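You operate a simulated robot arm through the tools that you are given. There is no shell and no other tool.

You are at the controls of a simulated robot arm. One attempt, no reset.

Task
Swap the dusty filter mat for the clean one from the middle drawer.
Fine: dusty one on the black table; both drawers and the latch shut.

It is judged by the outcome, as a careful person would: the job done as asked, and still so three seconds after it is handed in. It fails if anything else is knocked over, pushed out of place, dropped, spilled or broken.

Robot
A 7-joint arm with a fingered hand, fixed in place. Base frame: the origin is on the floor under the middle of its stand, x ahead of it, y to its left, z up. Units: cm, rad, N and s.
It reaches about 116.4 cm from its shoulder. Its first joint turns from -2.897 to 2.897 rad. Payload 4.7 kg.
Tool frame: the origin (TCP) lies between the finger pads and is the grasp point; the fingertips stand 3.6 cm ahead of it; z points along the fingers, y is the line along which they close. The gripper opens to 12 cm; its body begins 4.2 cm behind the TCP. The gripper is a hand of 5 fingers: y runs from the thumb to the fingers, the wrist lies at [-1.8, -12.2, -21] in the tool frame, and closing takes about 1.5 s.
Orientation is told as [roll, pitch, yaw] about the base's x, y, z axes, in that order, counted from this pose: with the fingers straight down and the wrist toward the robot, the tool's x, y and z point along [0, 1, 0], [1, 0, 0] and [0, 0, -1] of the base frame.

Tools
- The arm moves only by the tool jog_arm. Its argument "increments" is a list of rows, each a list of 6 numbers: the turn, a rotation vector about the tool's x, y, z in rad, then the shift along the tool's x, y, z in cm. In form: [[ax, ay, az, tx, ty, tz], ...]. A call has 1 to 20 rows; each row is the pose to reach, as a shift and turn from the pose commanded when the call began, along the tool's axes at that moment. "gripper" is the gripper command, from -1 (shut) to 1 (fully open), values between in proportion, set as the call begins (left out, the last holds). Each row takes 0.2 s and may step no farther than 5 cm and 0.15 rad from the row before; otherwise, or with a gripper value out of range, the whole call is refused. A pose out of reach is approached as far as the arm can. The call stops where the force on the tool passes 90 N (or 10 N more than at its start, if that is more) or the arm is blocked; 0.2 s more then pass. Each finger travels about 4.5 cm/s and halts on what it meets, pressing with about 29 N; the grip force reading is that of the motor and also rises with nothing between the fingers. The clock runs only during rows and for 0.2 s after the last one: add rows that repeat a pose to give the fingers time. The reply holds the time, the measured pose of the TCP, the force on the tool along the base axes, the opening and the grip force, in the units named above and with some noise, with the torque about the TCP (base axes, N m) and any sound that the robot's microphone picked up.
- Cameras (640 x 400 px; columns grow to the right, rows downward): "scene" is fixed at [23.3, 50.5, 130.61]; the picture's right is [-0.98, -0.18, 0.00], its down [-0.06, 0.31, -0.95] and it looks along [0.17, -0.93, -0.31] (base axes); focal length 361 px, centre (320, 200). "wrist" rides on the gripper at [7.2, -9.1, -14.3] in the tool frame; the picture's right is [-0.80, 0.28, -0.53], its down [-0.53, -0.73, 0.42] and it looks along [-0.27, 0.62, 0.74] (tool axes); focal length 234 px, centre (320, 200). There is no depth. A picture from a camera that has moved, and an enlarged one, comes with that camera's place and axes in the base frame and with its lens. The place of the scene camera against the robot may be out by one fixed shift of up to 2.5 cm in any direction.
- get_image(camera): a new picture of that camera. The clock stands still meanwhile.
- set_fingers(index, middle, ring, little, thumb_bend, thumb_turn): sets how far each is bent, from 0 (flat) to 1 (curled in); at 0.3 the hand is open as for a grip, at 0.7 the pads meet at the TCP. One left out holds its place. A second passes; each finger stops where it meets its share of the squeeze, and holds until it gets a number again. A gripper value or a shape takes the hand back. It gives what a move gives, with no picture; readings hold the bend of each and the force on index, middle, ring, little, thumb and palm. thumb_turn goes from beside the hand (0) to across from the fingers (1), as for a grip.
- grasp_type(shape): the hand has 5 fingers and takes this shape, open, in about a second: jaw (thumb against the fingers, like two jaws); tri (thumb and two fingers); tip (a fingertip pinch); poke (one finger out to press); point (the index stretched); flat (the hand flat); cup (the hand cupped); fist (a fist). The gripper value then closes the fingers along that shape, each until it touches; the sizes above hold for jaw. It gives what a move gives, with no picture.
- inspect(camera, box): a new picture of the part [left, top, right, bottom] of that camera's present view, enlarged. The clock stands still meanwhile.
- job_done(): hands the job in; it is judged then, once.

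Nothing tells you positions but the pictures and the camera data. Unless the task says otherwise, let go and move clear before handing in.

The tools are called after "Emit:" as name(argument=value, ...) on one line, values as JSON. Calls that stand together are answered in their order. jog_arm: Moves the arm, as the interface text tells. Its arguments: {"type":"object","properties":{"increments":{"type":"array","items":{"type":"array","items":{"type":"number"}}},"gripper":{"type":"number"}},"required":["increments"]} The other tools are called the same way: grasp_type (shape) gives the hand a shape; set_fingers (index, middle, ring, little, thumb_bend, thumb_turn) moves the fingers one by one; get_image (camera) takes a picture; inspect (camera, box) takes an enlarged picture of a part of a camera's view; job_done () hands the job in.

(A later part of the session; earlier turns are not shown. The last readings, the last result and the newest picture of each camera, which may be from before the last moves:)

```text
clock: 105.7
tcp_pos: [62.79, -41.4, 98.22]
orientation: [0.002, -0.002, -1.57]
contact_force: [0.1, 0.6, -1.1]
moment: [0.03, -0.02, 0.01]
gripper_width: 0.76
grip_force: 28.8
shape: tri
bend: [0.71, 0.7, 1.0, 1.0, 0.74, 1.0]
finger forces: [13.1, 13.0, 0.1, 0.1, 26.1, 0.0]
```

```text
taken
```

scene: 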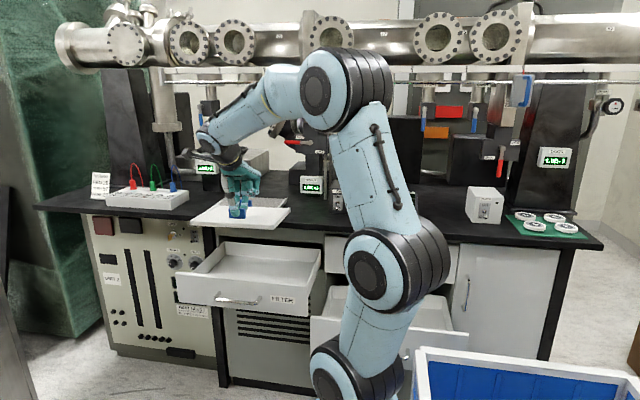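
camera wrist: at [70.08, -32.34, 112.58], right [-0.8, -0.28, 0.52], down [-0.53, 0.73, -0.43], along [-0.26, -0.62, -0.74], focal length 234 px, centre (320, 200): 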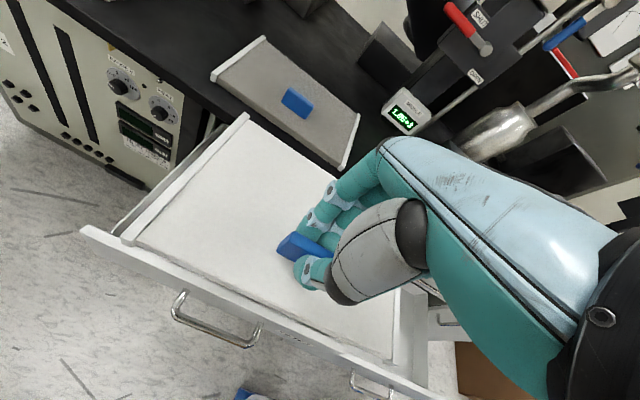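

The drawer is still fully open below. I'll lower the mat to just above the front panel, then slide it back under the slab level.

Emit:
jog_arm(increments=[[0, 0, 0, 0.05, 0.5, 3.5], [0, 0, 0, 0.1, 1.1, 7], [0, 0, 0, 0.1, 1.1, 10.5], [0, 0, 0, 0.1, 1.1, 14.0], [0, 0, 0, 0.1, 3, 14.1], [0, 0, 0, 0.1, 5, 14.1], [0, 0, 0, 0.1, 7, 14.1]])

Emit:
get_image(camera="wrist")

Emit:
inspect(camera="scene", box=[170, 190, 330, 310])

```text
clock: 107.3
tcp_pos: [62.85, -48.63, 84.13]
orientation: [-0.001, -0.003, -1.568]
contact_force: [0.8, -1.1, -1.6]
moment: [0.05, 0.04, 0.0]
gripper_width: 0.78
grip_force: 29.3
shape: tri
bend: [0.71, 0.7, 1.0, 1.0, 0.74, 1.0]
finger forces: [13.2, 13.1, 0.0, 0.0, 26.2, 0.1]
```

```text
taken
camera wrist: at [70.12, -39.42, 98.41], right [-0.8, -0.28, 0.53], down [-0.53, 0.73, -0.43], along [-0.27, -0.62, -0.74], focal length 234 px, centre (320, 200)
```

wrist: 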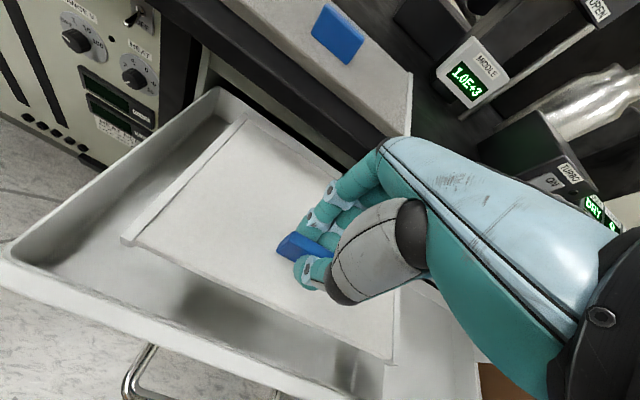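

```text
3.33 times, centred on (250, 250) of scene
camera zoom: at [23.3, 50.5, 130.61], right [-0.98, -0.18, 0.0], down [-0.06, 0.31, -0.95], along [0.17, -0.93, -0.31], focal length 1203 px, centre (553, 33)
```

zoom: 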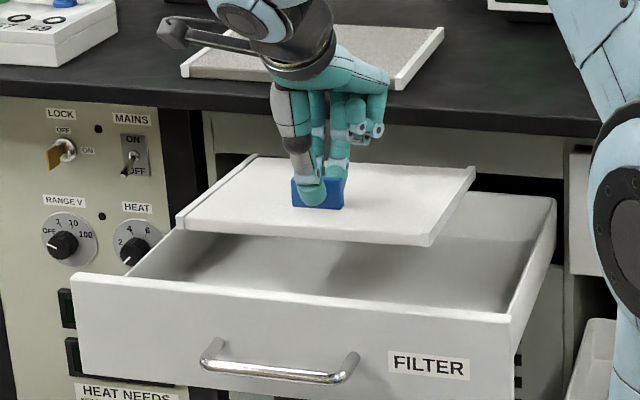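

Aligned just as during the extraction. I'll lower it into the drawer.

Emit:
jog_arm(increments=[[0, 0, 0, 0.05, 0.6, 3], [0, 0, 0, 0.1, 0.7, 6], [0, 0, 0, 0.1, 0.7, 9], [0, 0, 0, 0.1, 0.7, 11], [0, 0, 0, 0.1, 0.7, 11.8]])

Emit:
inspect(camera="wrist", box=[100, 60, 420, 380])

Emit:
inspect(camera="scene", box=[170, 190, 330, 310])

```text
clock: 108.5
tcp_pos: [63.01, -49.35, 72.24]
orientation: [0.003, -0.001, -1.567]
contact_force: [0.2, 0.0, -0.1]
moment: [-0.02, -0.05, 0.03]
gripper_width: 0.76
grip_force: 29.6
shape: tri
bend: [0.71, 0.7, 1.0, 1.0, 0.74, 1.0]
finger forces: [13.3, 12.7, 0.0, 0.0, 26.3, 0.0]
```

```text
1.25 times, centred on (260, 220) of wrist
camera zoom: at [70.19, -40.16, 86.56], right [-0.8, -0.28, 0.52], down [-0.53, 0.73, -0.43], along [-0.26, -0.62, -0.74], focal length 293 px, centre (395, 175)
```

zoom: 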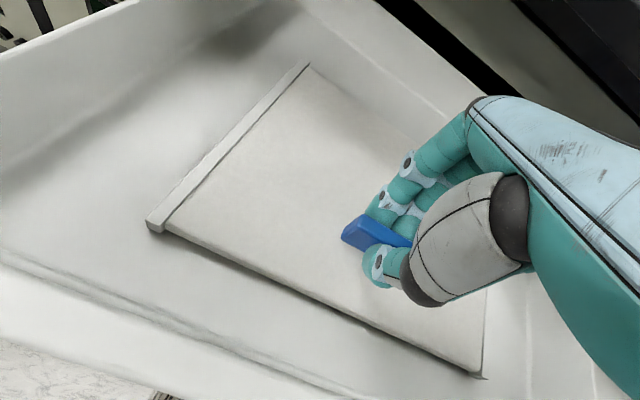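

```text
3.33 times, centred on (250, 250) of scene
camera zoom: at [23.3, 50.5, 130.61], right [-0.98, -0.18, 0.0], down [-0.06, 0.31, -0.95], along [0.17, -0.93, -0.31], focal length 1203 px, centre (553, 33)
```

zoom: 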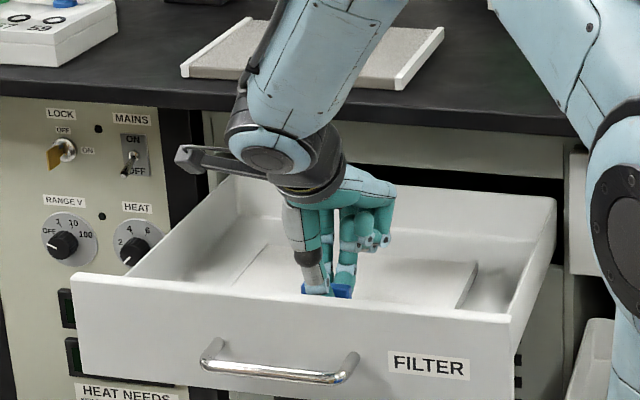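

Nearly on the floor of the drawer. A little further down until contact, then release.

Emit:
jog_arm(increments=[[0, 0, 0, 0, 0, 0.25], [0, 0, 0, 0, 0, 0.5]])

```text
clock: 109.1
tcp_pos: [62.86, -49.31, 72.06]
orientation: [0.006, -0.006, -1.569]
contact_force: [-3.0, 1.3, 11.3]
moment: [0.02, 0.05, -0.02]
gripper_width: 0.8
grip_force: 28.7
shape: tri
bend: [0.71, 0.7, 1.0, 1.0, 0.74, 1.0]
finger forces: [14.7, 13.7, 0.0, 0.0, 29.5, 0.0]
```

Emit:
jog_arm(increments=[[0, 0, 0, 0, 0, -0.2], [0, 0, 0, 0, 0, -0.2], [0, 0, 0, 0, 0, -0.2], [0, 0, 0, 0, 0, -0.2], [0, 0, 0, 0, 0, -0.2], [0, 0, 0, 0, 0, -0.2], [0, 0, 0, 0, 0, -0.2], [0, 0, 0, 0, 0, -2], [0, 0, 0, 0, -0.5, -5], [0, 0, 0, 0, -2, -9], [0, 0, 0, 0, -5, -13], [0, 0, 0, 0, -8, -17]], gripper=1)

Emit:
get_image(camera="wrist")

Emit:
get_image(camera="scene")

```text
clock: 111.7
tcp_pos: [62.88, -41.27, 88.79]
orientation: [-0.003, 0.0, -1.568]
contact_force: [0.1, -1.2, -1.9]
moment: [0.02, -0.01, 0.0]
gripper_width: 11.97
grip_force: 0.0
shape: tri
bend: [0.3, 0.3, 0.99, 0.99, 0.3, 0.98]
finger forces: [0.0, 0.0, 0.1, 0.1, 0.1, 0.0]
```

```text
taken
camera wrist: at [70.19, -32.16, 103.01], right [-0.8, -0.28, 0.53], down [-0.53, 0.73, -0.42], along [-0.27, -0.62, -0.74], focal length 234 px, centre (320, 200)
```

wrist: 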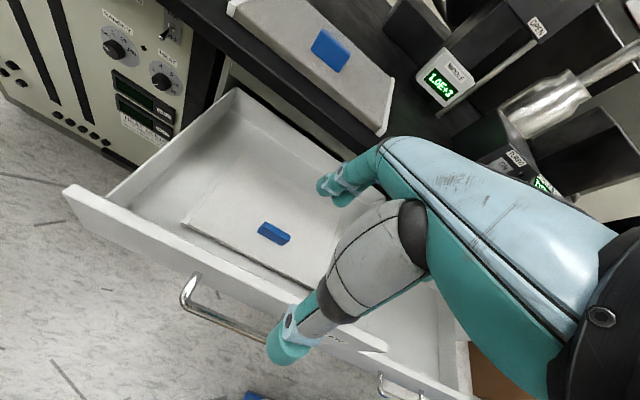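

```text
taken
```

scene: 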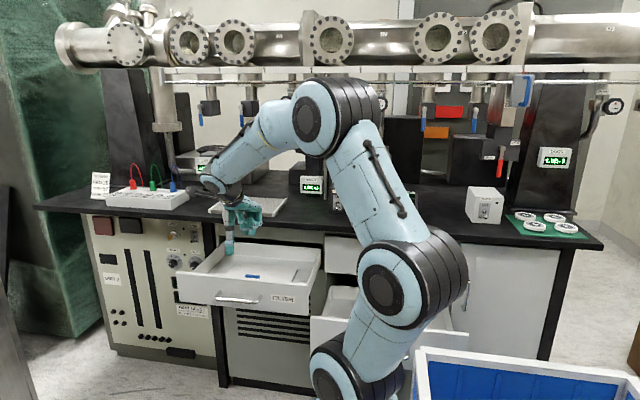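

The clean mat is in the FILTER drawer. Next I'll push that drawer shut: poke shape, hand to the left of the handle in front of the panel.

Emit:
grasp_type(shape="poke")

Emit:
jog_arm(increments=[[0, 0, 0, 3.5, -2.5, 0], [0, 0, 0, 7, -5, 0], [0, 0, 0, 10.5, -7.5, 0], [0, 0, 0, 14, -10, 0], [-0.1, 0, 0, 14, -10.5, 2.6], [-0.2, 0, 0, 14, -10.5, 5.2], [-0.3, 0, 0, 14, -10.5, 7.8], [-0.4, 0, 0, 14, -10.5, 10.4], [-0.5, 0, 0, 14, -10.5, 13], [-0.6, 0, 0, 14, -10.5, 15.6], [-0.7, 0, 0, 14, -10.5, 18.2]])

Emit:
get_image(camera="wrist")

Emit:
get_image(camera="scene")

```text
clock: 112.6
tcp_pos: [63.0, -41.4, 88.85]
orientation: [-0.002, -0.002, -1.57]
contact_force: [-0.2, 0.3, 0.2]
moment: [-0.01, -0.01, 0.0]
gripper_width: 0.0
grip_force: 0.0
shape: poke
bend: [0.7, 0.7, 0.99, 0.99, 1.0, 1.0]
finger forces: [0.0, 0.0, 0.0, 0.0, 0.1, 0.0]
```

```text
clock: 115.0
tcp_pos: [77.07, -30.86, 70.57]
orientation: [0.003, -0.702, -1.572]
contact_force: [-0.5, 0.4, 0.3]
moment: [0.05, 0.0, 0.04]
gripper_width: 0.01
grip_force: 0.1
shape: poke
bend: [0.7, 0.7, 0.99, 0.99, 1.0, 1.0]
finger forces: [0.0, 0.0, 0.0, 0.0, 0.1, 0.0]
```

```text
taken
camera wrist: at [84.26, -14.52, 75.59], right [-0.81, 0.13, 0.58], down [-0.53, 0.28, -0.8], along [-0.26, -0.95, -0.16], focal length 234 px, centre (320, 200)
```

wrist: 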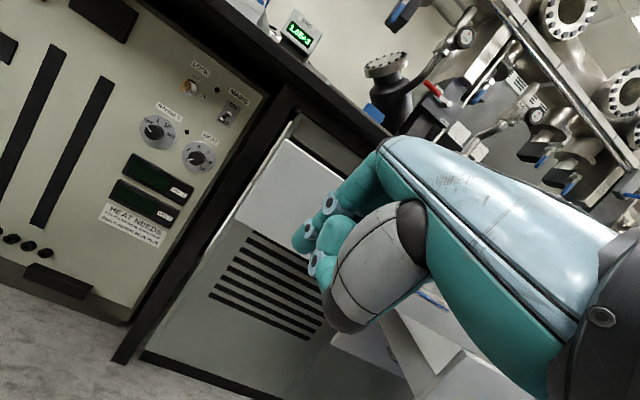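

```text
taken
```

scene: 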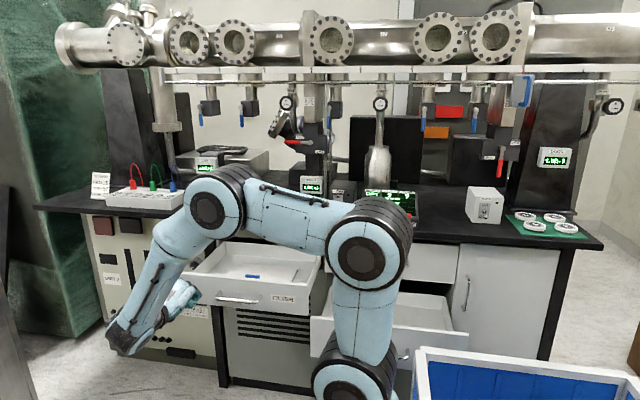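

The fingertips face the panel's left part, 3 cm away. I'll push the drawer in at a steady, slow rate.

Emit:
jog_arm(increments=[[0, 0, 0, 0, 1.15, 0.97], [0, 0, 0, 0, 2.3, 1.93], [0, 0, 0, 0, 3.44, 2.9], [0, 0, 0, 0, 4.6, 3.86], [0, 0, 0, 0, 5.74, 4.83], [0, 0, 0, 0, 6.9, 5.8], [0, 0, 0, 0, 8.03, 6.76], [0, 0, 0, 0, 9.2, 7.73], [0, 0, 0, 0, 10.3, 8.7], [0, 0, 0, 0, 11.5, 9.66]])

Emit:
get_image(camera="wrist")

Emit:
get_image(camera="scene")

```text
clock: 117.2
tcp_pos: [76.99, -45.87, 70.54]
orientation: [0.002, -0.7, -1.572]
contact_force: [-0.1, 0.1, -0.2]
moment: [-0.02, 0.0, 0.0]
gripper_width: 0.0
grip_force: 0.1
shape: poke
bend: [0.7, 0.7, 0.99, 0.99, 1.0, 1.0]
finger forces: [0.0, 0.4, 0.0, 0.1, 0.1, 0.0]
```

```text
taken
camera wrist: at [84.21, -29.62, 75.65], right [-0.8, 0.12, 0.58], down [-0.53, 0.29, -0.8], along [-0.26, -0.95, -0.16], focal length 234 px, centre (320, 200)
```

wrist: 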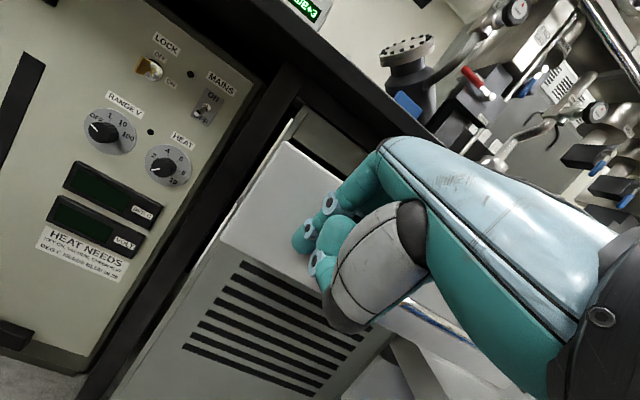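

```text
taken
```

scene: 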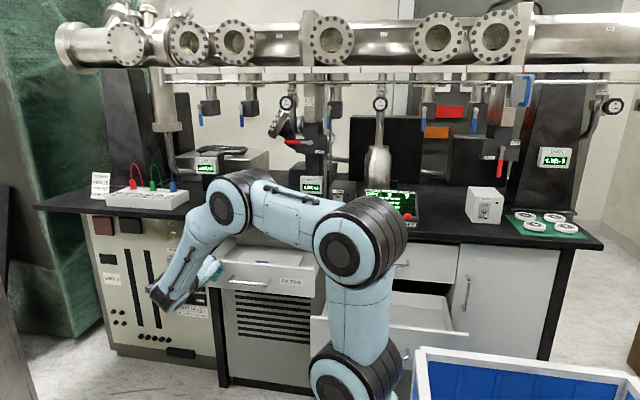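

The drawer slides in smoothly. I'll continue.

Emit:
jog_arm(increments=[[0, 0, 0, 0, 1.15, 0.97], [0, 0, 0, 0, 2.3, 1.93], [0, 0, 0, 0, 3.44, 2.9], [0, 0, 0, 0, 4.6, 3.86], [0, 0, 0, 0, 5.74, 4.83], [0, 0, 0, 0, 6.9, 5.8], [0, 0, 0, 0, 8.03, 6.76], [0, 0, 0, 0, 9.2, 7.73], [0, 0, 0, 0, 9.9, 8.4], [0, 0, 0, 0, 10.6, 9.0]])

Emit:
get_image(camera="wrist")

Emit:
get_image(camera="scene")

```text
clock: 119.4
tcp_pos: [76.91, -59.82, 70.57]
orientation: [0.0, -0.702, -1.569]
contact_force: [0.5, 0.6, 0.8]
moment: [0.03, -0.01, -0.01]
gripper_width: 0.02
grip_force: 0.1
shape: poke
bend: [0.7, 0.7, 0.99, 0.99, 1.0, 1.0]
finger forces: [0.0, 0.4, 0.0, 0.0, 0.0, 0.0]
```

```text
taken
camera wrist: at [84.19, -43.52, 75.57], right [-0.8, 0.12, 0.58], down [-0.53, 0.29, -0.8], along [-0.26, -0.95, -0.16], focal length 234 px, centre (320, 200)
```

wrist: 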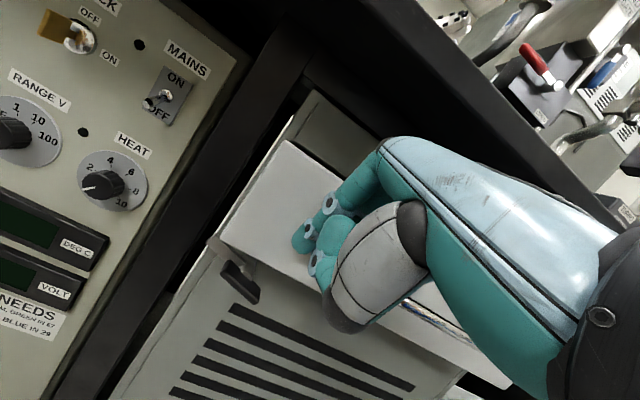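

```text
taken
```

scene: 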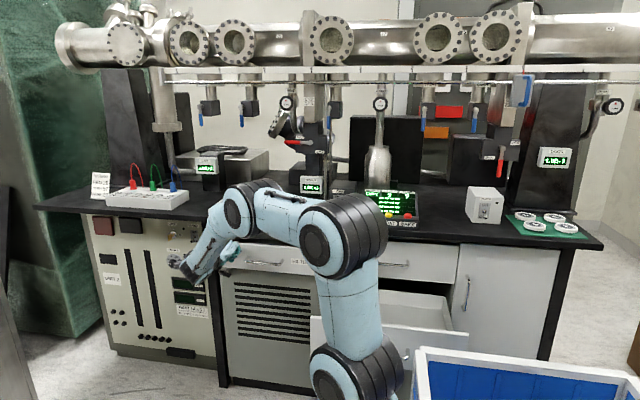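

Emit:
jog_arm(increments=[[0, 0, 0, 0, 0.46, 0.39], [0, 0, 0, 0, 0.92, 0.77], [0, 0, 0, 0, 1.38, 1.16], [0, 0, 0, 0, 1.84, 1.55], [0, 0, 0, 0, 2.3, 1.93], [0, 0, 0, 0, 2.6, 2.2]])

Emit:
inspect(camera="wrist", box=[160, 80, 440, 360])

```text
clock: 120.8
tcp_pos: [76.99, -63.02, 70.65]
orientation: [0.001, -0.703, -1.569]
contact_force: [-0.3, 1.1, 1.0]
moment: [0.0, 0.0, -0.01]
gripper_width: 0.01
grip_force: 0.0
shape: poke
bend: [0.7, 0.7, 0.99, 0.99, 1.0, 1.0]
finger forces: [0.0, 1.1, 0.0, 0.0, 0.0, 0.1]
```

```text
1.43 times, centred on (300, 220) of wrist
camera zoom: at [84.25, -46.87, 75.58], right [-0.8, 0.12, 0.58], down [-0.53, 0.29, -0.8], along [-0.26, -0.95, -0.16], focal length 334 px, centre (349, 171)
```

zoom: 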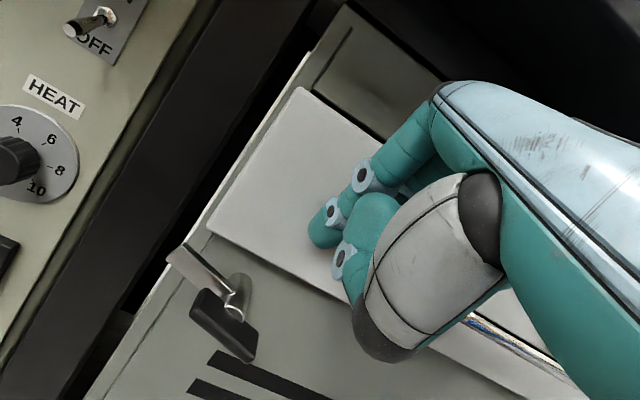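

Emit:
jog_arm(increments=[[0, 0, 0, 0, 0.23, 0.19], [0, 0, 0, 0, 0.46, 0.39], [0, 0, 0, 0, 0.69, 0.58]])

Emit:
inspect(camera="wrist", box=[160, 80, 440, 360])

```text
clock: 121.6
tcp_pos: [77.05, -63.77, 70.6]
orientation: [0.003, -0.702, -1.569]
contact_force: [-1.0, 31.0, 9.3]
moment: [-0.42, -0.03, -0.13]
gripper_width: 0.0
grip_force: 0.1
shape: poke
bend: [0.7, 0.7, 0.99, 0.99, 1.0, 1.0]
finger forces: [11.7, 19.2, 0.0, 0.1, 0.1, 0.0]
```

```text
1.43 times, centred on (300, 220) of wrist
camera zoom: at [84.31, -47.58, 75.66], right [-0.8, 0.12, 0.58], down [-0.53, 0.28, -0.8], along [-0.26, -0.95, -0.16], focal length 334 px, centre (349, 171)
```

zoom: 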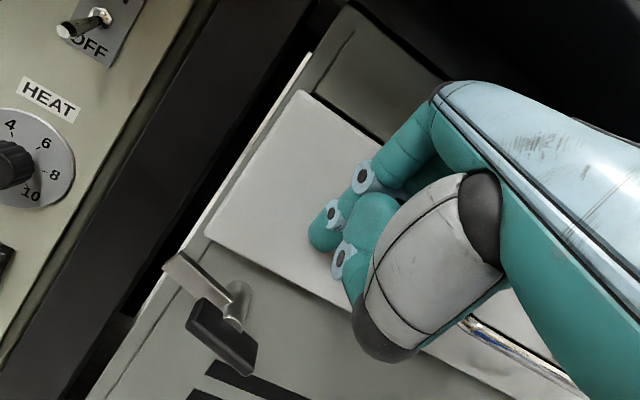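

The FILTER drawer is home (31 N against its stop). I'll back off and set up to swing the latch shut: its grip's right end needs to go down and around to vertical.

Emit:
jog_arm(increments=[[0, 0, 0, 0, -1.5, -1.3], [0, 0, 0, 0, -3.8, -2.6], [-0.1, 0, 0, -0.1, -6, -3.2], [-0.2, 0, 0, -0.2, -8, -3.6], [-0.3, 0, 0, -0.3, -10, -3.9], [-0.4, 0, 0, -0.4, -11, -4], [-0.5, 0, 0, -0.5, -12, -4.1]])

Emit:
get_image(camera="wrist")

Emit:
inspect(camera="wrist", box=[180, 110, 380, 320])

```text
clock: 123.2
tcp_pos: [76.53, -52.11, 65.95]
orientation: [0.005, -1.204, -1.576]
contact_force: [0.1, -0.1, 0.3]
moment: [0.07, 0.0, 0.0]
gripper_width: 0.01
grip_force: 0.1
shape: poke
bend: [0.7, 0.7, 0.99, 0.99, 1.0, 1.0]
finger forces: [0.0, 0.1, 0.0, 0.1, 0.1, 0.0]
```

```text
taken
camera wrist: at [83.8, -35.51, 62.62], right [-0.81, 0.39, 0.45], down [-0.53, -0.13, -0.84], along [-0.27, -0.91, 0.31], focal length 234 px, centre (320, 200)
```

wrist: 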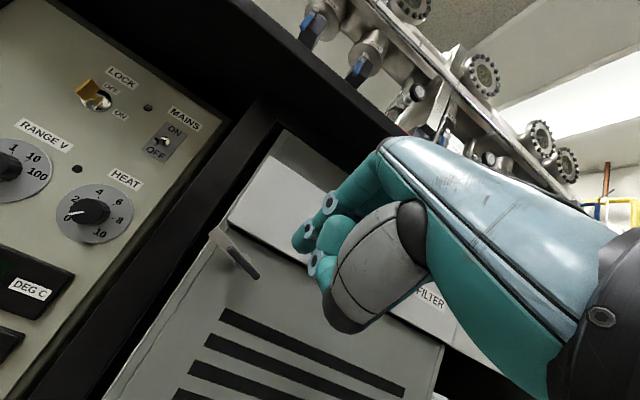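

```text
1.90 times, centred on (280, 215) of wrist
camera zoom: at [83.8, -35.51, 62.62], right [-0.81, 0.39, 0.45], down [-0.53, -0.13, -0.84], along [-0.27, -0.91, 0.31], focal length 446 px, centre (396, 171)
```

zoom: 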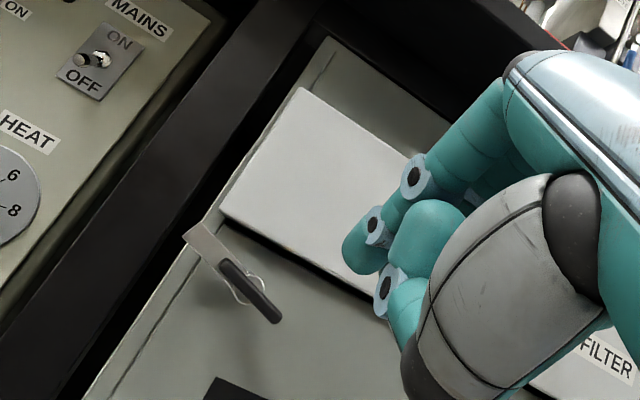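

The latch grip runs from (81.9, 61.9) to (78.1, 60.5), 70° from shut. I'll advance the index tip to just above its right end.

Emit:
jog_arm(increments=[[0, 0, 0, 0.1, 0.5, 3], [0, 0, 0, 0.2, 1.0, 6], [0, 0, 0, 0.2, 1.35, 8.6]])

Emit:
inspect(camera="wrist", box=[180, 110, 380, 320])

```text
clock: 124.0
tcp_pos: [76.71, -60.82, 64.15]
orientation: [0.004, -1.202, -1.575]
contact_force: [-0.6, 0.5, -0.8]
moment: [0.05, -0.02, 0.02]
gripper_width: 0.01
grip_force: 0.0
shape: poke
bend: [0.7, 0.7, 0.99, 0.99, 1.0, 1.0]
finger forces: [0.1, 0.0, 0.1, 0.1, 0.0, 0.0]
```

```text
1.90 times, centred on (280, 215) of wrist
camera zoom: at [83.95, -44.04, 60.72], right [-0.8, 0.39, 0.45], down [-0.53, -0.13, -0.84], along [-0.27, -0.91, 0.31], focal length 446 px, centre (396, 171)
```

zoom: 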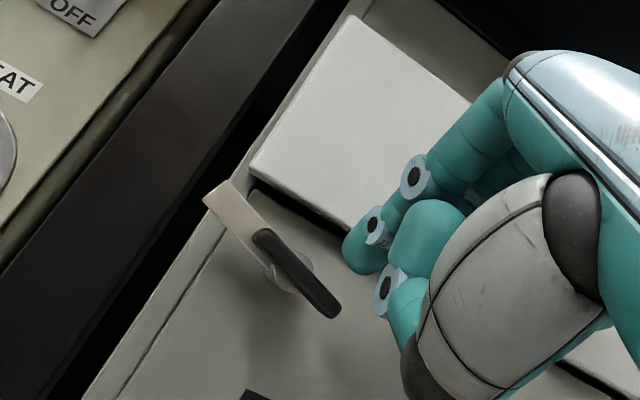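

Emit:
jog_arm(increments=[[0, 0, 0, 0.4, -0.45, 0.17], [0, 0, 0, 0.69, -0.89, 0.34], [0, 0, 0, 0.6, -1.25, 0.48], [0, 0, 0, 0.52, -1.58, 0.61], [0, 0, 0, 0.55, -1.95, 0.75], [0, 0, 0, 0.59, -2.29, 0.88]])

Emit:
inspect(camera="wrist", box=[180, 110, 380, 320])

```text
clock: 125.4
tcp_pos: [77.29, -60.7, 61.62]
orientation: [0.002, -1.2, -1.57]
contact_force: [-1.2, -0.4, 1.7]
moment: [-0.02, -0.03, -0.04]
gripper_width: 0.0
grip_force: 0.2
shape: poke
bend: [0.7, 0.7, 0.99, 0.99, 1.0, 1.0]
finger forces: [1.8, 0.0, 0.1, 0.0, 0.0, 0.0]
```

```text
1.90 times, centred on (280, 215) of wrist
camera zoom: at [84.55, -44.03, 58.29], right [-0.8, 0.39, 0.45], down [-0.53, -0.13, -0.84], along [-0.27, -0.91, 0.31], focal length 446 px, centre (396, 171)
```

zoom: 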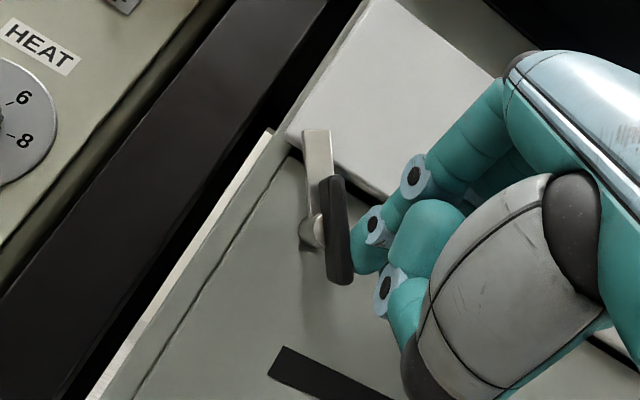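

The latch is turning, with about 30° left. I'll finish the arc and press it gently against its stop.

Emit:
jog_arm(increments=[[0, 0, 0, 0.12, -0.25, 0.1], [0, 0, 0, 0.23, -0.5, 0.2], [0, 0, 0, 0.42, -0.72, 0.28], [0, 0, 0, 0.6, -0.93, 0.36], [0, 0, 0, 0.75, -1.0, 0.39]])

Emit:
inspect(camera="wrist", box=[180, 110, 380, 320])

```text
clock: 126.6
tcp_pos: [77.86, -60.64, 60.63]
orientation: [0.002, -1.2, -1.572]
contact_force: [-16.1, 1.9, 4.8]
moment: [-0.11, -0.02, -0.38]
gripper_width: 0.0
grip_force: 0.0
shape: poke
bend: [0.7, 0.7, 0.99, 0.99, 1.0, 1.0]
finger forces: [16.5, 0.0, 0.0, 0.1, 0.0, 0.1]
```

```text
1.90 times, centred on (280, 215) of wrist
camera zoom: at [85.16, -44.06, 57.21], right [-0.8, 0.39, 0.45], down [-0.53, -0.13, -0.84], along [-0.27, -0.91, 0.31], focal length 446 px, centre (396, 171)
```

zoom: 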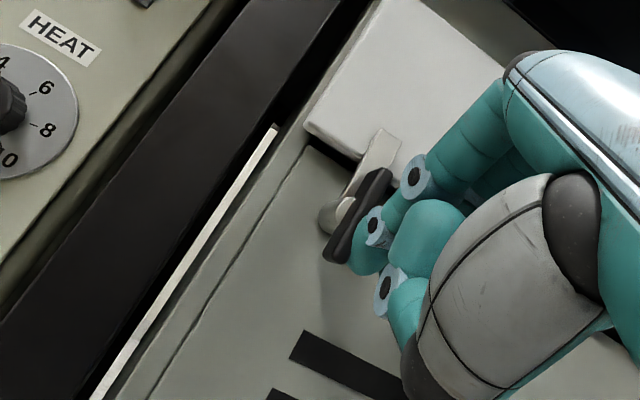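

The latch is against its stop, in its original upright position. I'll back off and confirm it stays.

Emit:
jog_arm(increments=[[0, 0, 0, -1.0, 0, 0], [0, 0, 0, -1.0, -0.7, -1.9], [0, 0, 0, -1.0, -2.2, -5.6], [0, 0, 0, -1.0, -3.6, -9.3], [0, 0, 0, -1.0, -5, -13]])

Emit:
get_image(camera="wrist")

Emit:
inspect(camera="wrist", box=[180, 110, 380, 320])

Emit:
get_image(camera="scene")

```text
clock: 127.8
tcp_pos: [76.96, -46.71, 60.64]
orientation: [0.002, -1.202, -1.573]
contact_force: [0.7, -0.2, 0.1]
moment: [-0.04, 0.02, 0.0]
gripper_width: 0.0
grip_force: 0.0
shape: poke
bend: [0.7, 0.7, 0.99, 0.99, 1.0, 1.0]
finger forces: [0.0, 0.0, 0.0, 0.0, 0.0, 0.1]
```

```text
taken
camera wrist: at [84.25, -30.09, 57.25], right [-0.8, 0.39, 0.45], down [-0.53, -0.13, -0.84], along [-0.27, -0.91, 0.31], focal length 234 px, centre (320, 200)
```

wrist: 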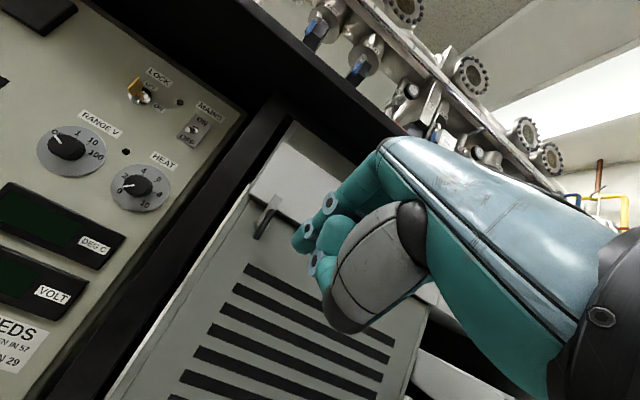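

```text
1.90 times, centred on (280, 215) of wrist
camera zoom: at [84.25, -30.09, 57.25], right [-0.8, 0.39, 0.45], down [-0.53, -0.13, -0.84], along [-0.27, -0.91, 0.31], focal length 446 px, centre (396, 171)
```

zoom: 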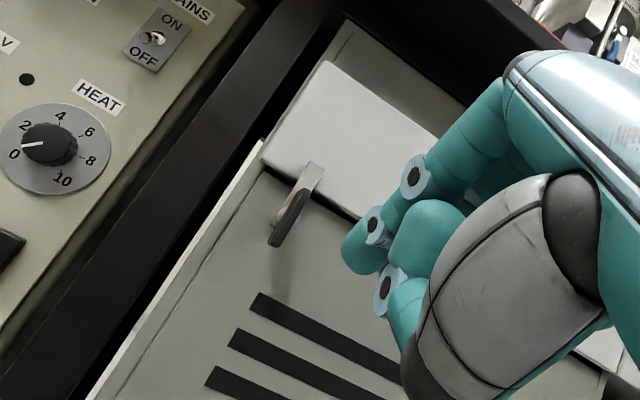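

```text
taken
```

scene: 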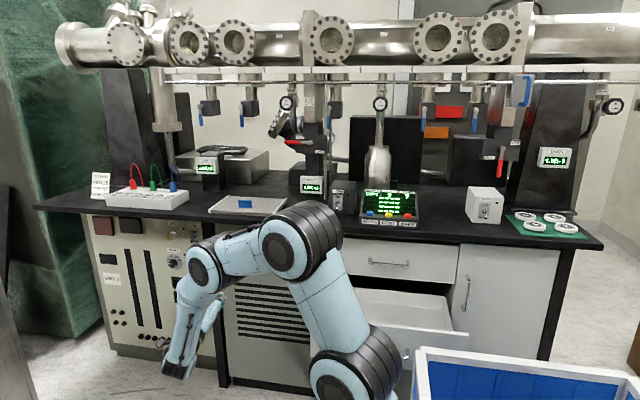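

The latch holds shut and the FILTER drawer is closed. Now for the middle drawer: I'll rise, turn the hand vertical, and move around in front of its panel.

Emit:
jog_arm(increments=[[0.133, 0, 0, 0, 2.1, -2.25], [0.267, 0, 0, 0, 4.2, -4.5], [0.4, 0, 0, 0, 6.3, -6.7], [0.533, 0, 0, 0, 8.4, -9], [0.667, 0, 0, 0, 10.5, -11.2], [0.8, 0, 0, 0, 12.6, -13.5], [0.933, 0, 0, 0, 14.7, -15.7], [1.067, 0, 0, 0, 16.8, -18], [1.2, 0, 0, 0, 19, -20.2]])

Emit:
get_image(camera="wrist")

```text
clock: 129.8
tcp_pos: [77.04, -34.62, 85.63]
orientation: [-0.004, 0.002, -1.568]
contact_force: [-0.8, 0.6, -0.7]
moment: [0.0, 0.01, 0.01]
gripper_width: 0.01
grip_force: 0.1
shape: poke
bend: [0.7, 0.7, 0.99, 0.99, 1.0, 1.0]
finger forces: [0.0, 0.0, 0.0, 0.0, 0.1, 0.1]
```

```text
taken
camera wrist: at [84.27, -25.56, 99.85], right [-0.8, -0.28, 0.53], down [-0.53, 0.73, -0.42], along [-0.27, -0.62, -0.74], focal length 234 px, centre (320, 200)
```

wrist: 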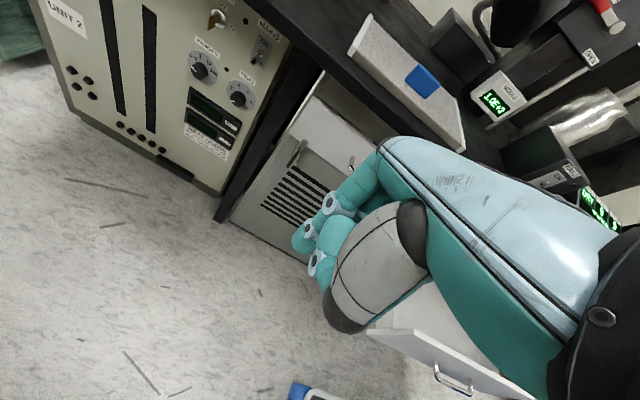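

Emit:
jog_arm(increments=[[0, 0, 0, -4.2, -0.1, 0], [0, 0, 0, -8.4, -0.2, 0], [0, 0, 0, -12.6, -0.4, 0], [0, 0, 0, -16.8, -0.6, 0], [0, 0, 0, -21, -0.8, 0], [0, 0, 0, -25.2, -1.0, 0], [0, 0, 0, -29.4, -1.3, 0], [0, 0, 0, -33.6, -1.6, 0], [0, 0, 0, -37.8, -2.0, 0], [0, 0, 0, -42, -2.5, 0]])

Emit:
get_image(camera="wrist")

Emit:
get_image(camera="scene")

```text
clock: 132.0
tcp_pos: [34.89, -32.3, 85.65]
orientation: [-0.002, -0.001, -1.568]
contact_force: [-0.9, -1.1, 0.0]
moment: [0.0, -0.01, -0.01]
gripper_width: 0.01
grip_force: 0.0
shape: poke
bend: [0.7, 0.7, 0.99, 0.99, 1.0, 1.0]
finger forces: [0.0, 0.0, 0.1, 0.0, 0.0, 0.1]
```

```text
taken
camera wrist: at [42.11, -23.19, 99.91], right [-0.8, -0.28, 0.53], down [-0.53, 0.73, -0.43], along [-0.27, -0.62, -0.74], focal length 234 px, centre (320, 200)
```

wrist: 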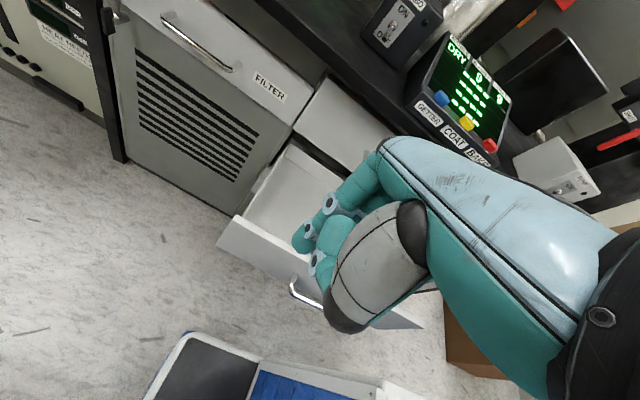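

```text
taken
```

scene: 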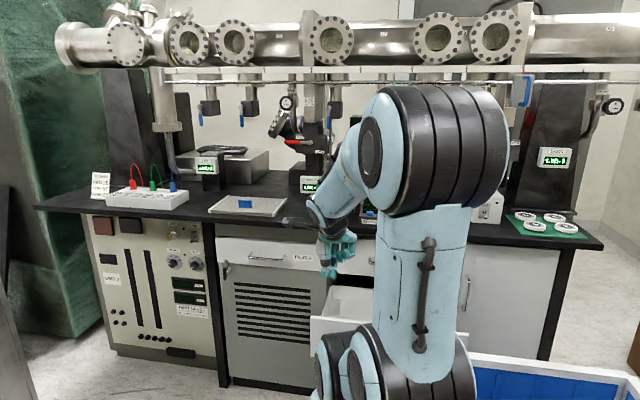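

The path ahead is clear. I'll descend in front of the panel, left of its handle.

Emit:
jog_arm(increments=[[0, 0, 0, 0, -1.0, 3.5], [0, 0, 0, 0, -1.8, 7], [0, 0, 0, 0, -1.8, 10.5], [0, 0, 0, 0, -1.8, 14], [0, 0, 0, 0, -1.8, 17.5], [0, 0, 0, 0, -1.8, 21], [0, 0, 0, 0, -1.8, 24.5], [0, 0, 0, 0, -1.8, 28]])

Emit:
get_image(camera="wrist")

Emit:
get_image(camera="scene")

```text
clock: 133.8
tcp_pos: [34.94, -30.47, 57.66]
orientation: [0.002, 0.002, -1.57]
contact_force: [1.0, -0.4, 0.7]
moment: [0.04, 0.01, 0.01]
gripper_width: 0.0
grip_force: 0.0
shape: poke
bend: [0.7, 0.7, 0.99, 0.99, 1.0, 1.0]
finger forces: [0.1, 0.1, 0.1, 0.0, 0.0, 0.0]
```

```text
taken
camera wrist: at [42.26, -21.43, 71.9], right [-0.8, -0.28, 0.52], down [-0.53, 0.73, -0.42], along [-0.27, -0.62, -0.74], focal length 234 px, centre (320, 200)
```

wrist: 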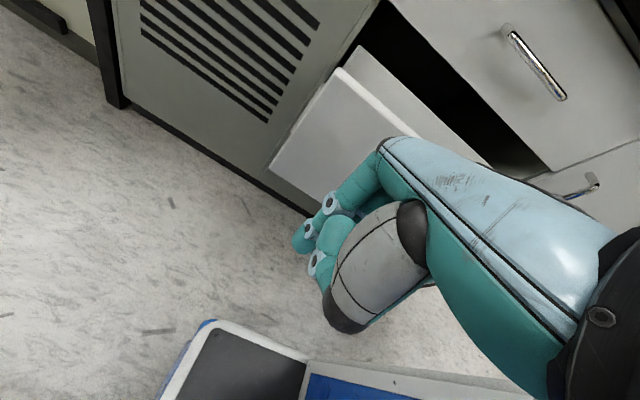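

```text
taken
```

scene: 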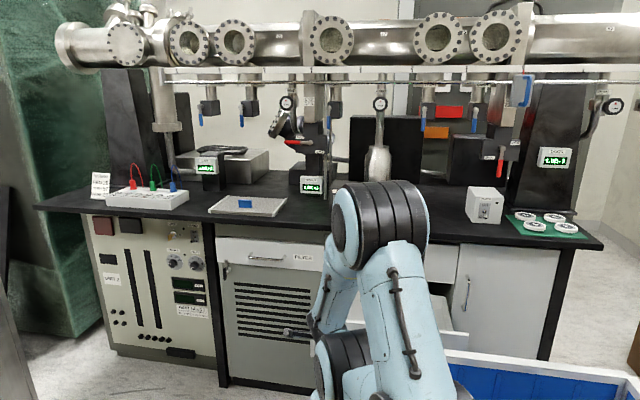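

I'm in position in front of the panel. Pushing the middle drawer in, slowly.

Emit:
jog_arm(increments=[[0, 0, 0, 0, 1.8, 1], [0, 0, 0, 0, 3.6, 1.8], [0, 0, 0, 0, 5.4, 1.8], [0, 0, 0, 0, 7.2, 1.8], [0, 0, 0, 0, 9, 1.8], [0, 0, 0, 0, 10.8, 1.8], [0, 0, 0, 0, 12.6, 1.8], [0, 0, 0, 0, 14.4, 1.8]])

Emit:
get_image(camera="wrist")

Emit:
get_image(camera="scene")

```text
clock: 135.6
tcp_pos: [34.94, -44.97, 55.73]
orientation: [0.002, -0.004, -1.572]
contact_force: [0.9, -0.7, 0.0]
moment: [0.02, 0.01, -0.01]
gripper_width: 0.0
grip_force: 0.2
shape: poke
bend: [0.7, 0.7, 0.99, 0.99, 1.0, 1.0]
finger forces: [0.1, 0.0, 0.1, 0.0, 0.0, 0.0]
```

```text
taken
camera wrist: at [42.27, -35.88, 70.1], right [-0.8, -0.28, 0.53], down [-0.53, 0.73, -0.43], along [-0.27, -0.62, -0.74], focal length 234 px, centre (320, 200)
```

wrist: 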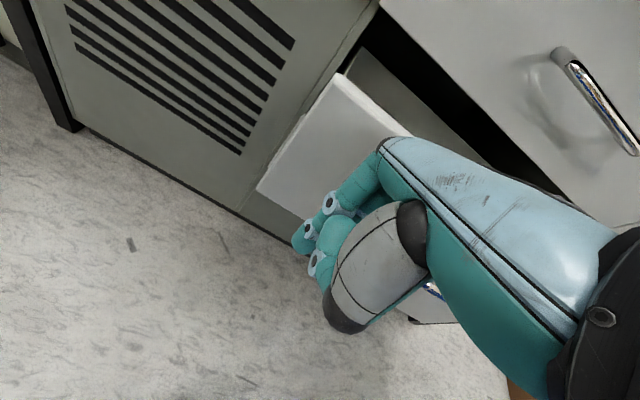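

```text
taken
```

scene: 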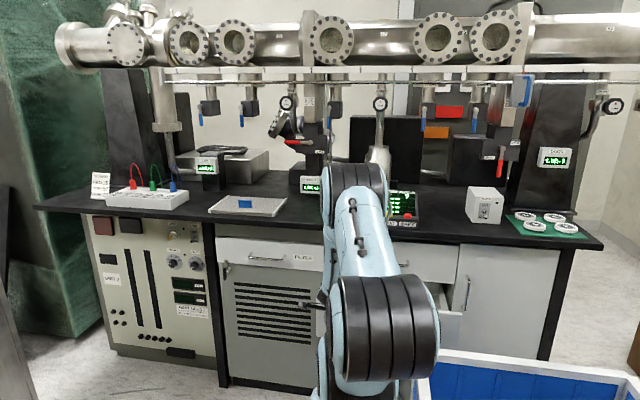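

Emit:
jog_arm(increments=[[0, 0, 0, 0, 1.8, 0], [0, 0, 0, 0, 3.6, 0], [0, 0, 0, 0, 5.4, 0], [0, 0, 0, 0, 7.2, 0], [0, 0, 0, 0, 9, 0], [0, 0, 0, 0, 10.5, 0], [0, 0, 0, 0, 11.8, 0]])

Emit:
get_image(camera="wrist")

Emit:
get_image(camera="scene")

```text
clock: 137.2
tcp_pos: [34.96, -56.8, 55.93]
orientation: [-0.001, -0.002, -1.57]
contact_force: [-0.6, 0.3, -0.5]
moment: [-0.04, 0.01, 0.02]
gripper_width: 0.0
grip_force: 0.1
shape: poke
bend: [0.7, 0.7, 0.99, 0.99, 1.0, 1.0]
finger forces: [0.1, 0.2, 0.0, 0.1, 0.0, 0.0]
```

```text
taken
camera wrist: at [42.25, -47.7, 70.12], right [-0.8, -0.28, 0.53], down [-0.53, 0.73, -0.43], along [-0.27, -0.62, -0.74], focal length 234 px, centre (320, 200)
```

wrist: 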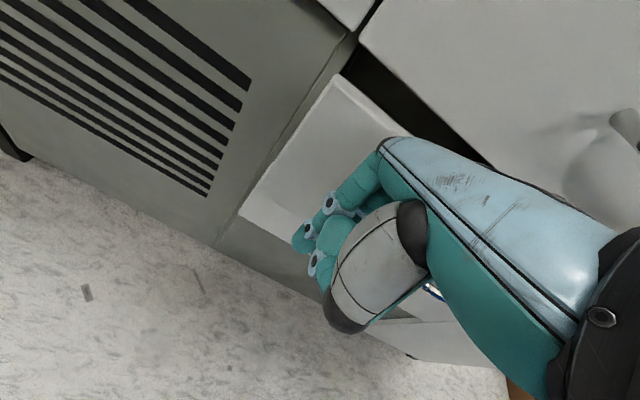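

```text
taken
```

scene: 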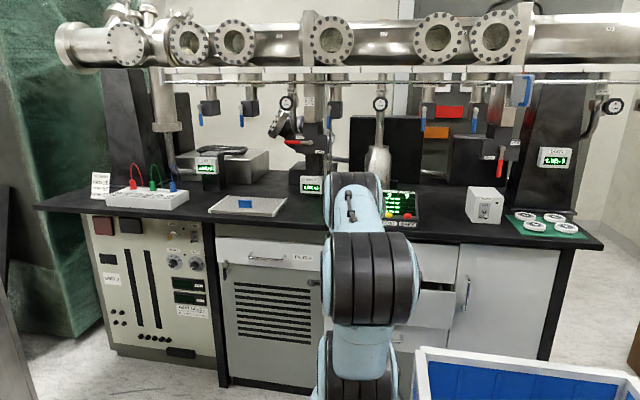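

Emit:
jog_arm(increments=[[0, 0, 0, 0, 0.6, 0], [0, 0, 0, 0, 1.2, 0], [0, 0, 0, 0, 1.8, 0], [0, 0, 0, 0, 2.3, 0], [0, 0, 0, 0, 2.7, 0]])

Emit:
get_image(camera="wrist")

```text
clock: 138.4
tcp_pos: [35.01, -59.53, 55.88]
orientation: [-0.001, 0.0, -1.569]
contact_force: [0.1, 1.2, -1.0]
moment: [-0.1, -0.02, -0.03]
gripper_width: 0.0
grip_force: 0.1
shape: poke
bend: [0.7, 0.7, 0.99, 0.99, 1.0, 1.0]
finger forces: [0.0, 1.6, 0.0, 0.0, 0.0, 0.0]
```

```text
taken
camera wrist: at [42.29, -50.34, 70.1], right [-0.8, -0.28, 0.53], down [-0.53, 0.73, -0.43], along [-0.26, -0.62, -0.74], focal length 234 px, centre (320, 200)
```

wrist: 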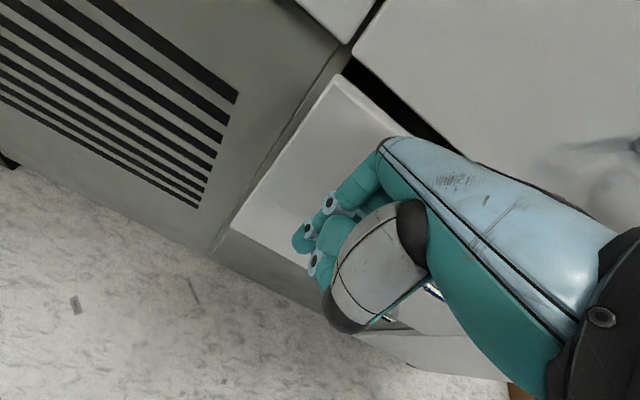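

Emit:
jog_arm(increments=[[0, 0, 0, 0, 0.4, 0], [0, 0, 0, 0, 0.8, 0], [0, 0, 0, 0, 1.2, 0], [0, 0, 0, 0, 1.6, 0]])

Emit:
get_image(camera="wrist")

```text
clock: 139.4
tcp_pos: [34.95, -61.02, 55.69]
orientation: [0.001, -0.002, -1.569]
contact_force: [-0.2, -0.4, -0.2]
moment: [-0.01, 0.01, 0.0]
gripper_width: 0.01
grip_force: 0.1
shape: poke
bend: [0.7, 0.7, 0.99, 0.99, 1.0, 1.0]
finger forces: [0.0, 0.0, 0.1, 0.1, 0.0, 0.0]
```

```text
taken
camera wrist: at [42.29, -51.96, 70.06], right [-0.8, -0.28, 0.53], down [-0.53, 0.73, -0.43], along [-0.27, -0.62, -0.74], focal length 234 px, centre (320, 200)
```

wrist: 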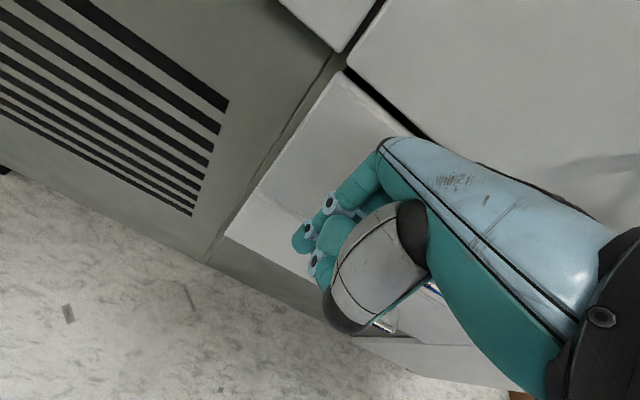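

Emit:
jog_arm(increments=[[0, 0, 0, 0, 0.3, 0], [0, 0, 0, 0, 0.6, 0], [0, 0, 0, 0, 0.9, 0]])

Emit:
inspect(camera="wrist", box=[220, 20, 460, 220])

```text
clock: 140.2
tcp_pos: [34.97, -61.47, 55.67]
orientation: [-0.001, 0.005, -1.569]
contact_force: [-3.7, 77.6, 23.6]
moment: [-6.7, 0.02, -1.36]
gripper_width: 0.0
grip_force: 0.0
shape: poke
bend: [0.7, 0.7, 0.99, 0.99, 1.0, 1.0]
finger forces: [0.1, 78.2, 0.1, 0.0, 0.0, 0.0]
```

```text
2.00 times, centred on (340, 120) of wrist
camera zoom: at [42.3, -52.39, 69.9], right [-0.8, -0.28, 0.52], down [-0.53, 0.73, -0.42], along [-0.27, -0.62, -0.74], focal length 468 px, centre (280, 360)
```

zoom: 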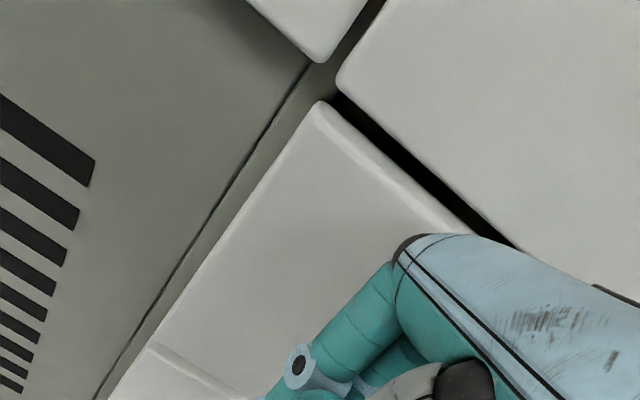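

The middle drawer has reached its stop (78 N) and looks flush. I'll back off and check all fronts.

Emit:
jog_arm(increments=[[0, 0, 0, 0, -1.0, 0], [0, 0, 0, 0, -3, 0], [0, 0, 0, 0, -6, 0], [0, 0, 0, 0, -9.5, -1], [0, 0, 0, 0, -13, -4], [0, 0, 0, 0, -16, -7.5], [0, 0, 0, 0, -18, -11.5], [0, 0, 0, 0, -19, -15.5], [0, 0, 0, 0, -19, -20], [0, 0, 0, 0, -19, -24.5], [0, 0, 0, 0, -19, -29]])

Emit:
get_image(camera="wrist")

Emit:
get_image(camera="scene")

```text
clock: 142.6
tcp_pos: [34.98, -42.77, 84.77]
orientation: [0.001, 0.0, -1.57]
contact_force: [0.3, -0.2, 0.4]
moment: [0.01, -0.02, 0.02]
gripper_width: 0.01
grip_force: 0.1
shape: poke
bend: [0.7, 0.7, 0.99, 0.99, 1.0, 1.0]
finger forces: [0.0, 0.1, 0.0, 0.0, 0.1, 0.0]
```

```text
taken
camera wrist: at [42.33, -33.66, 99.09], right [-0.8, -0.28, 0.53], down [-0.53, 0.73, -0.42], along [-0.27, -0.62, -0.74], focal length 234 px, centre (320, 200)
```

wrist: 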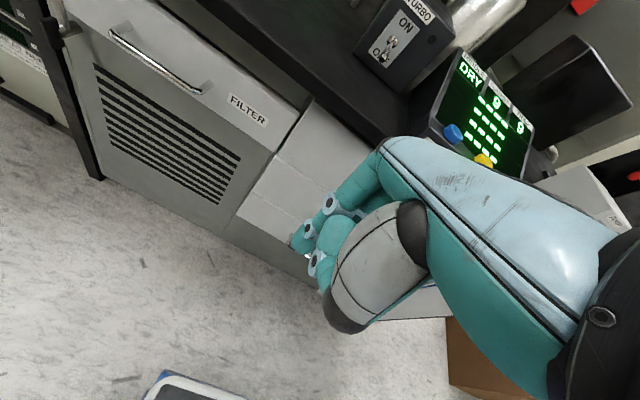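

```text
taken
```

scene: 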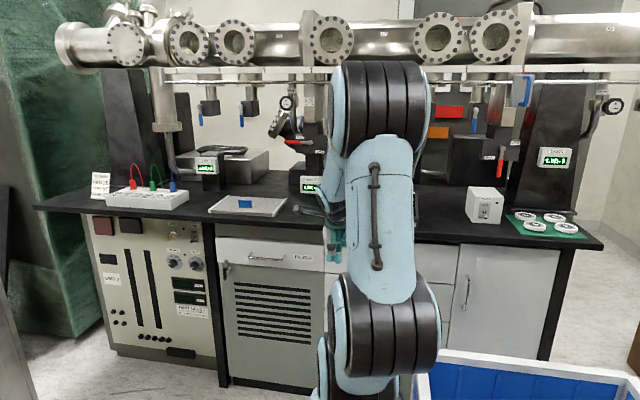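

Everything looks closed. I'll move the arm aside to verify with an unobstructed view.

Emit:
jog_arm(increments=[[0, 0, 0, 4.2, -1, -1], [0, 0, 0, 8.4, -2, -2], [0, 0, 0, 12.6, -3, -3], [0, 0, 0, 16.8, -4, -4], [0, 0, 0, 21, -5, -5], [0, 0, 0, 25.2, -6, -6], [0, 0, 0, 29.4, -7, -7], [0, 0, 0, 33.6, -8, -8], [0, 0, 0, 37.8, -9, -9], [0, 0, 0, 42, -10, -10]])

Emit:
get_image(camera="scene")

Emit:
inspect(camera="scene", box=[190, 180, 350, 290])

Emit:
inspect(camera="scene", box=[320, 180, 490, 360])

Emit:
get_image(camera="wrist")

```text
clock: 144.8
tcp_pos: [76.94, -32.77, 94.93]
orientation: [0.001, -0.002, -1.57]
contact_force: [0.9, -1.4, 1.3]
moment: [0.03, 0.02, 0.01]
gripper_width: 0.0
grip_force: 0.2
shape: poke
bend: [0.7, 0.7, 0.99, 0.99, 1.0, 1.0]
finger forces: [0.0, 0.1, 0.0, 0.1, 0.0, 0.1]
```

```text
taken
```

scene: 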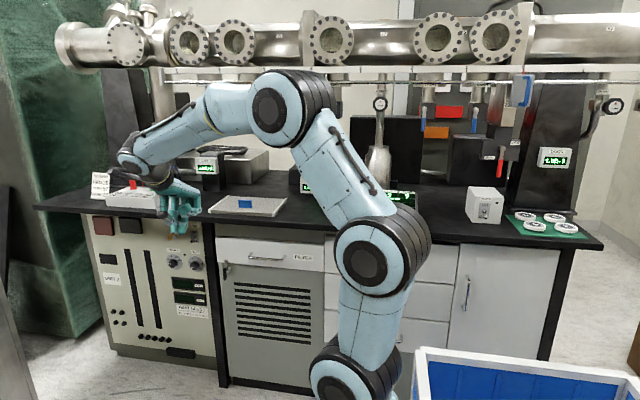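

```text
3.64 times, centred on (270, 235) of scene
camera zoom: at [23.3, 50.5, 130.61], right [-0.98, -0.18, 0.0], down [-0.06, 0.31, -0.95], along [0.17, -0.93, -0.31], focal length 1313 px, centre (502, 73)
```

zoom: 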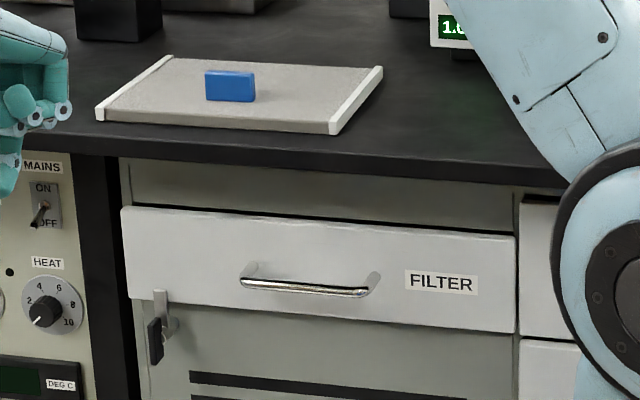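

```text
2.22 times, centred on (405, 270) of scene
camera zoom: at [23.3, 50.5, 130.61], right [-0.98, -0.18, 0.0], down [-0.06, 0.31, -0.95], along [0.17, -0.93, -0.31], focal length 802 px, centre (131, 44)
```

zoom: 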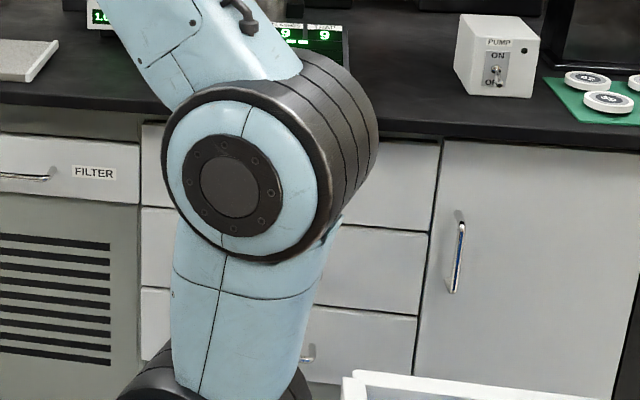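

```text
taken
camera wrist: at [84.28, -23.64, 109.18], right [-0.8, -0.28, 0.52], down [-0.53, 0.73, -0.43], along [-0.26, -0.62, -0.74], focal length 234 px, centre (320, 200)
```

wrist: 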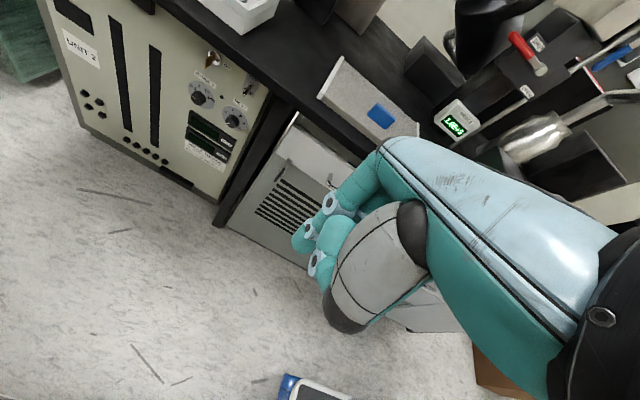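

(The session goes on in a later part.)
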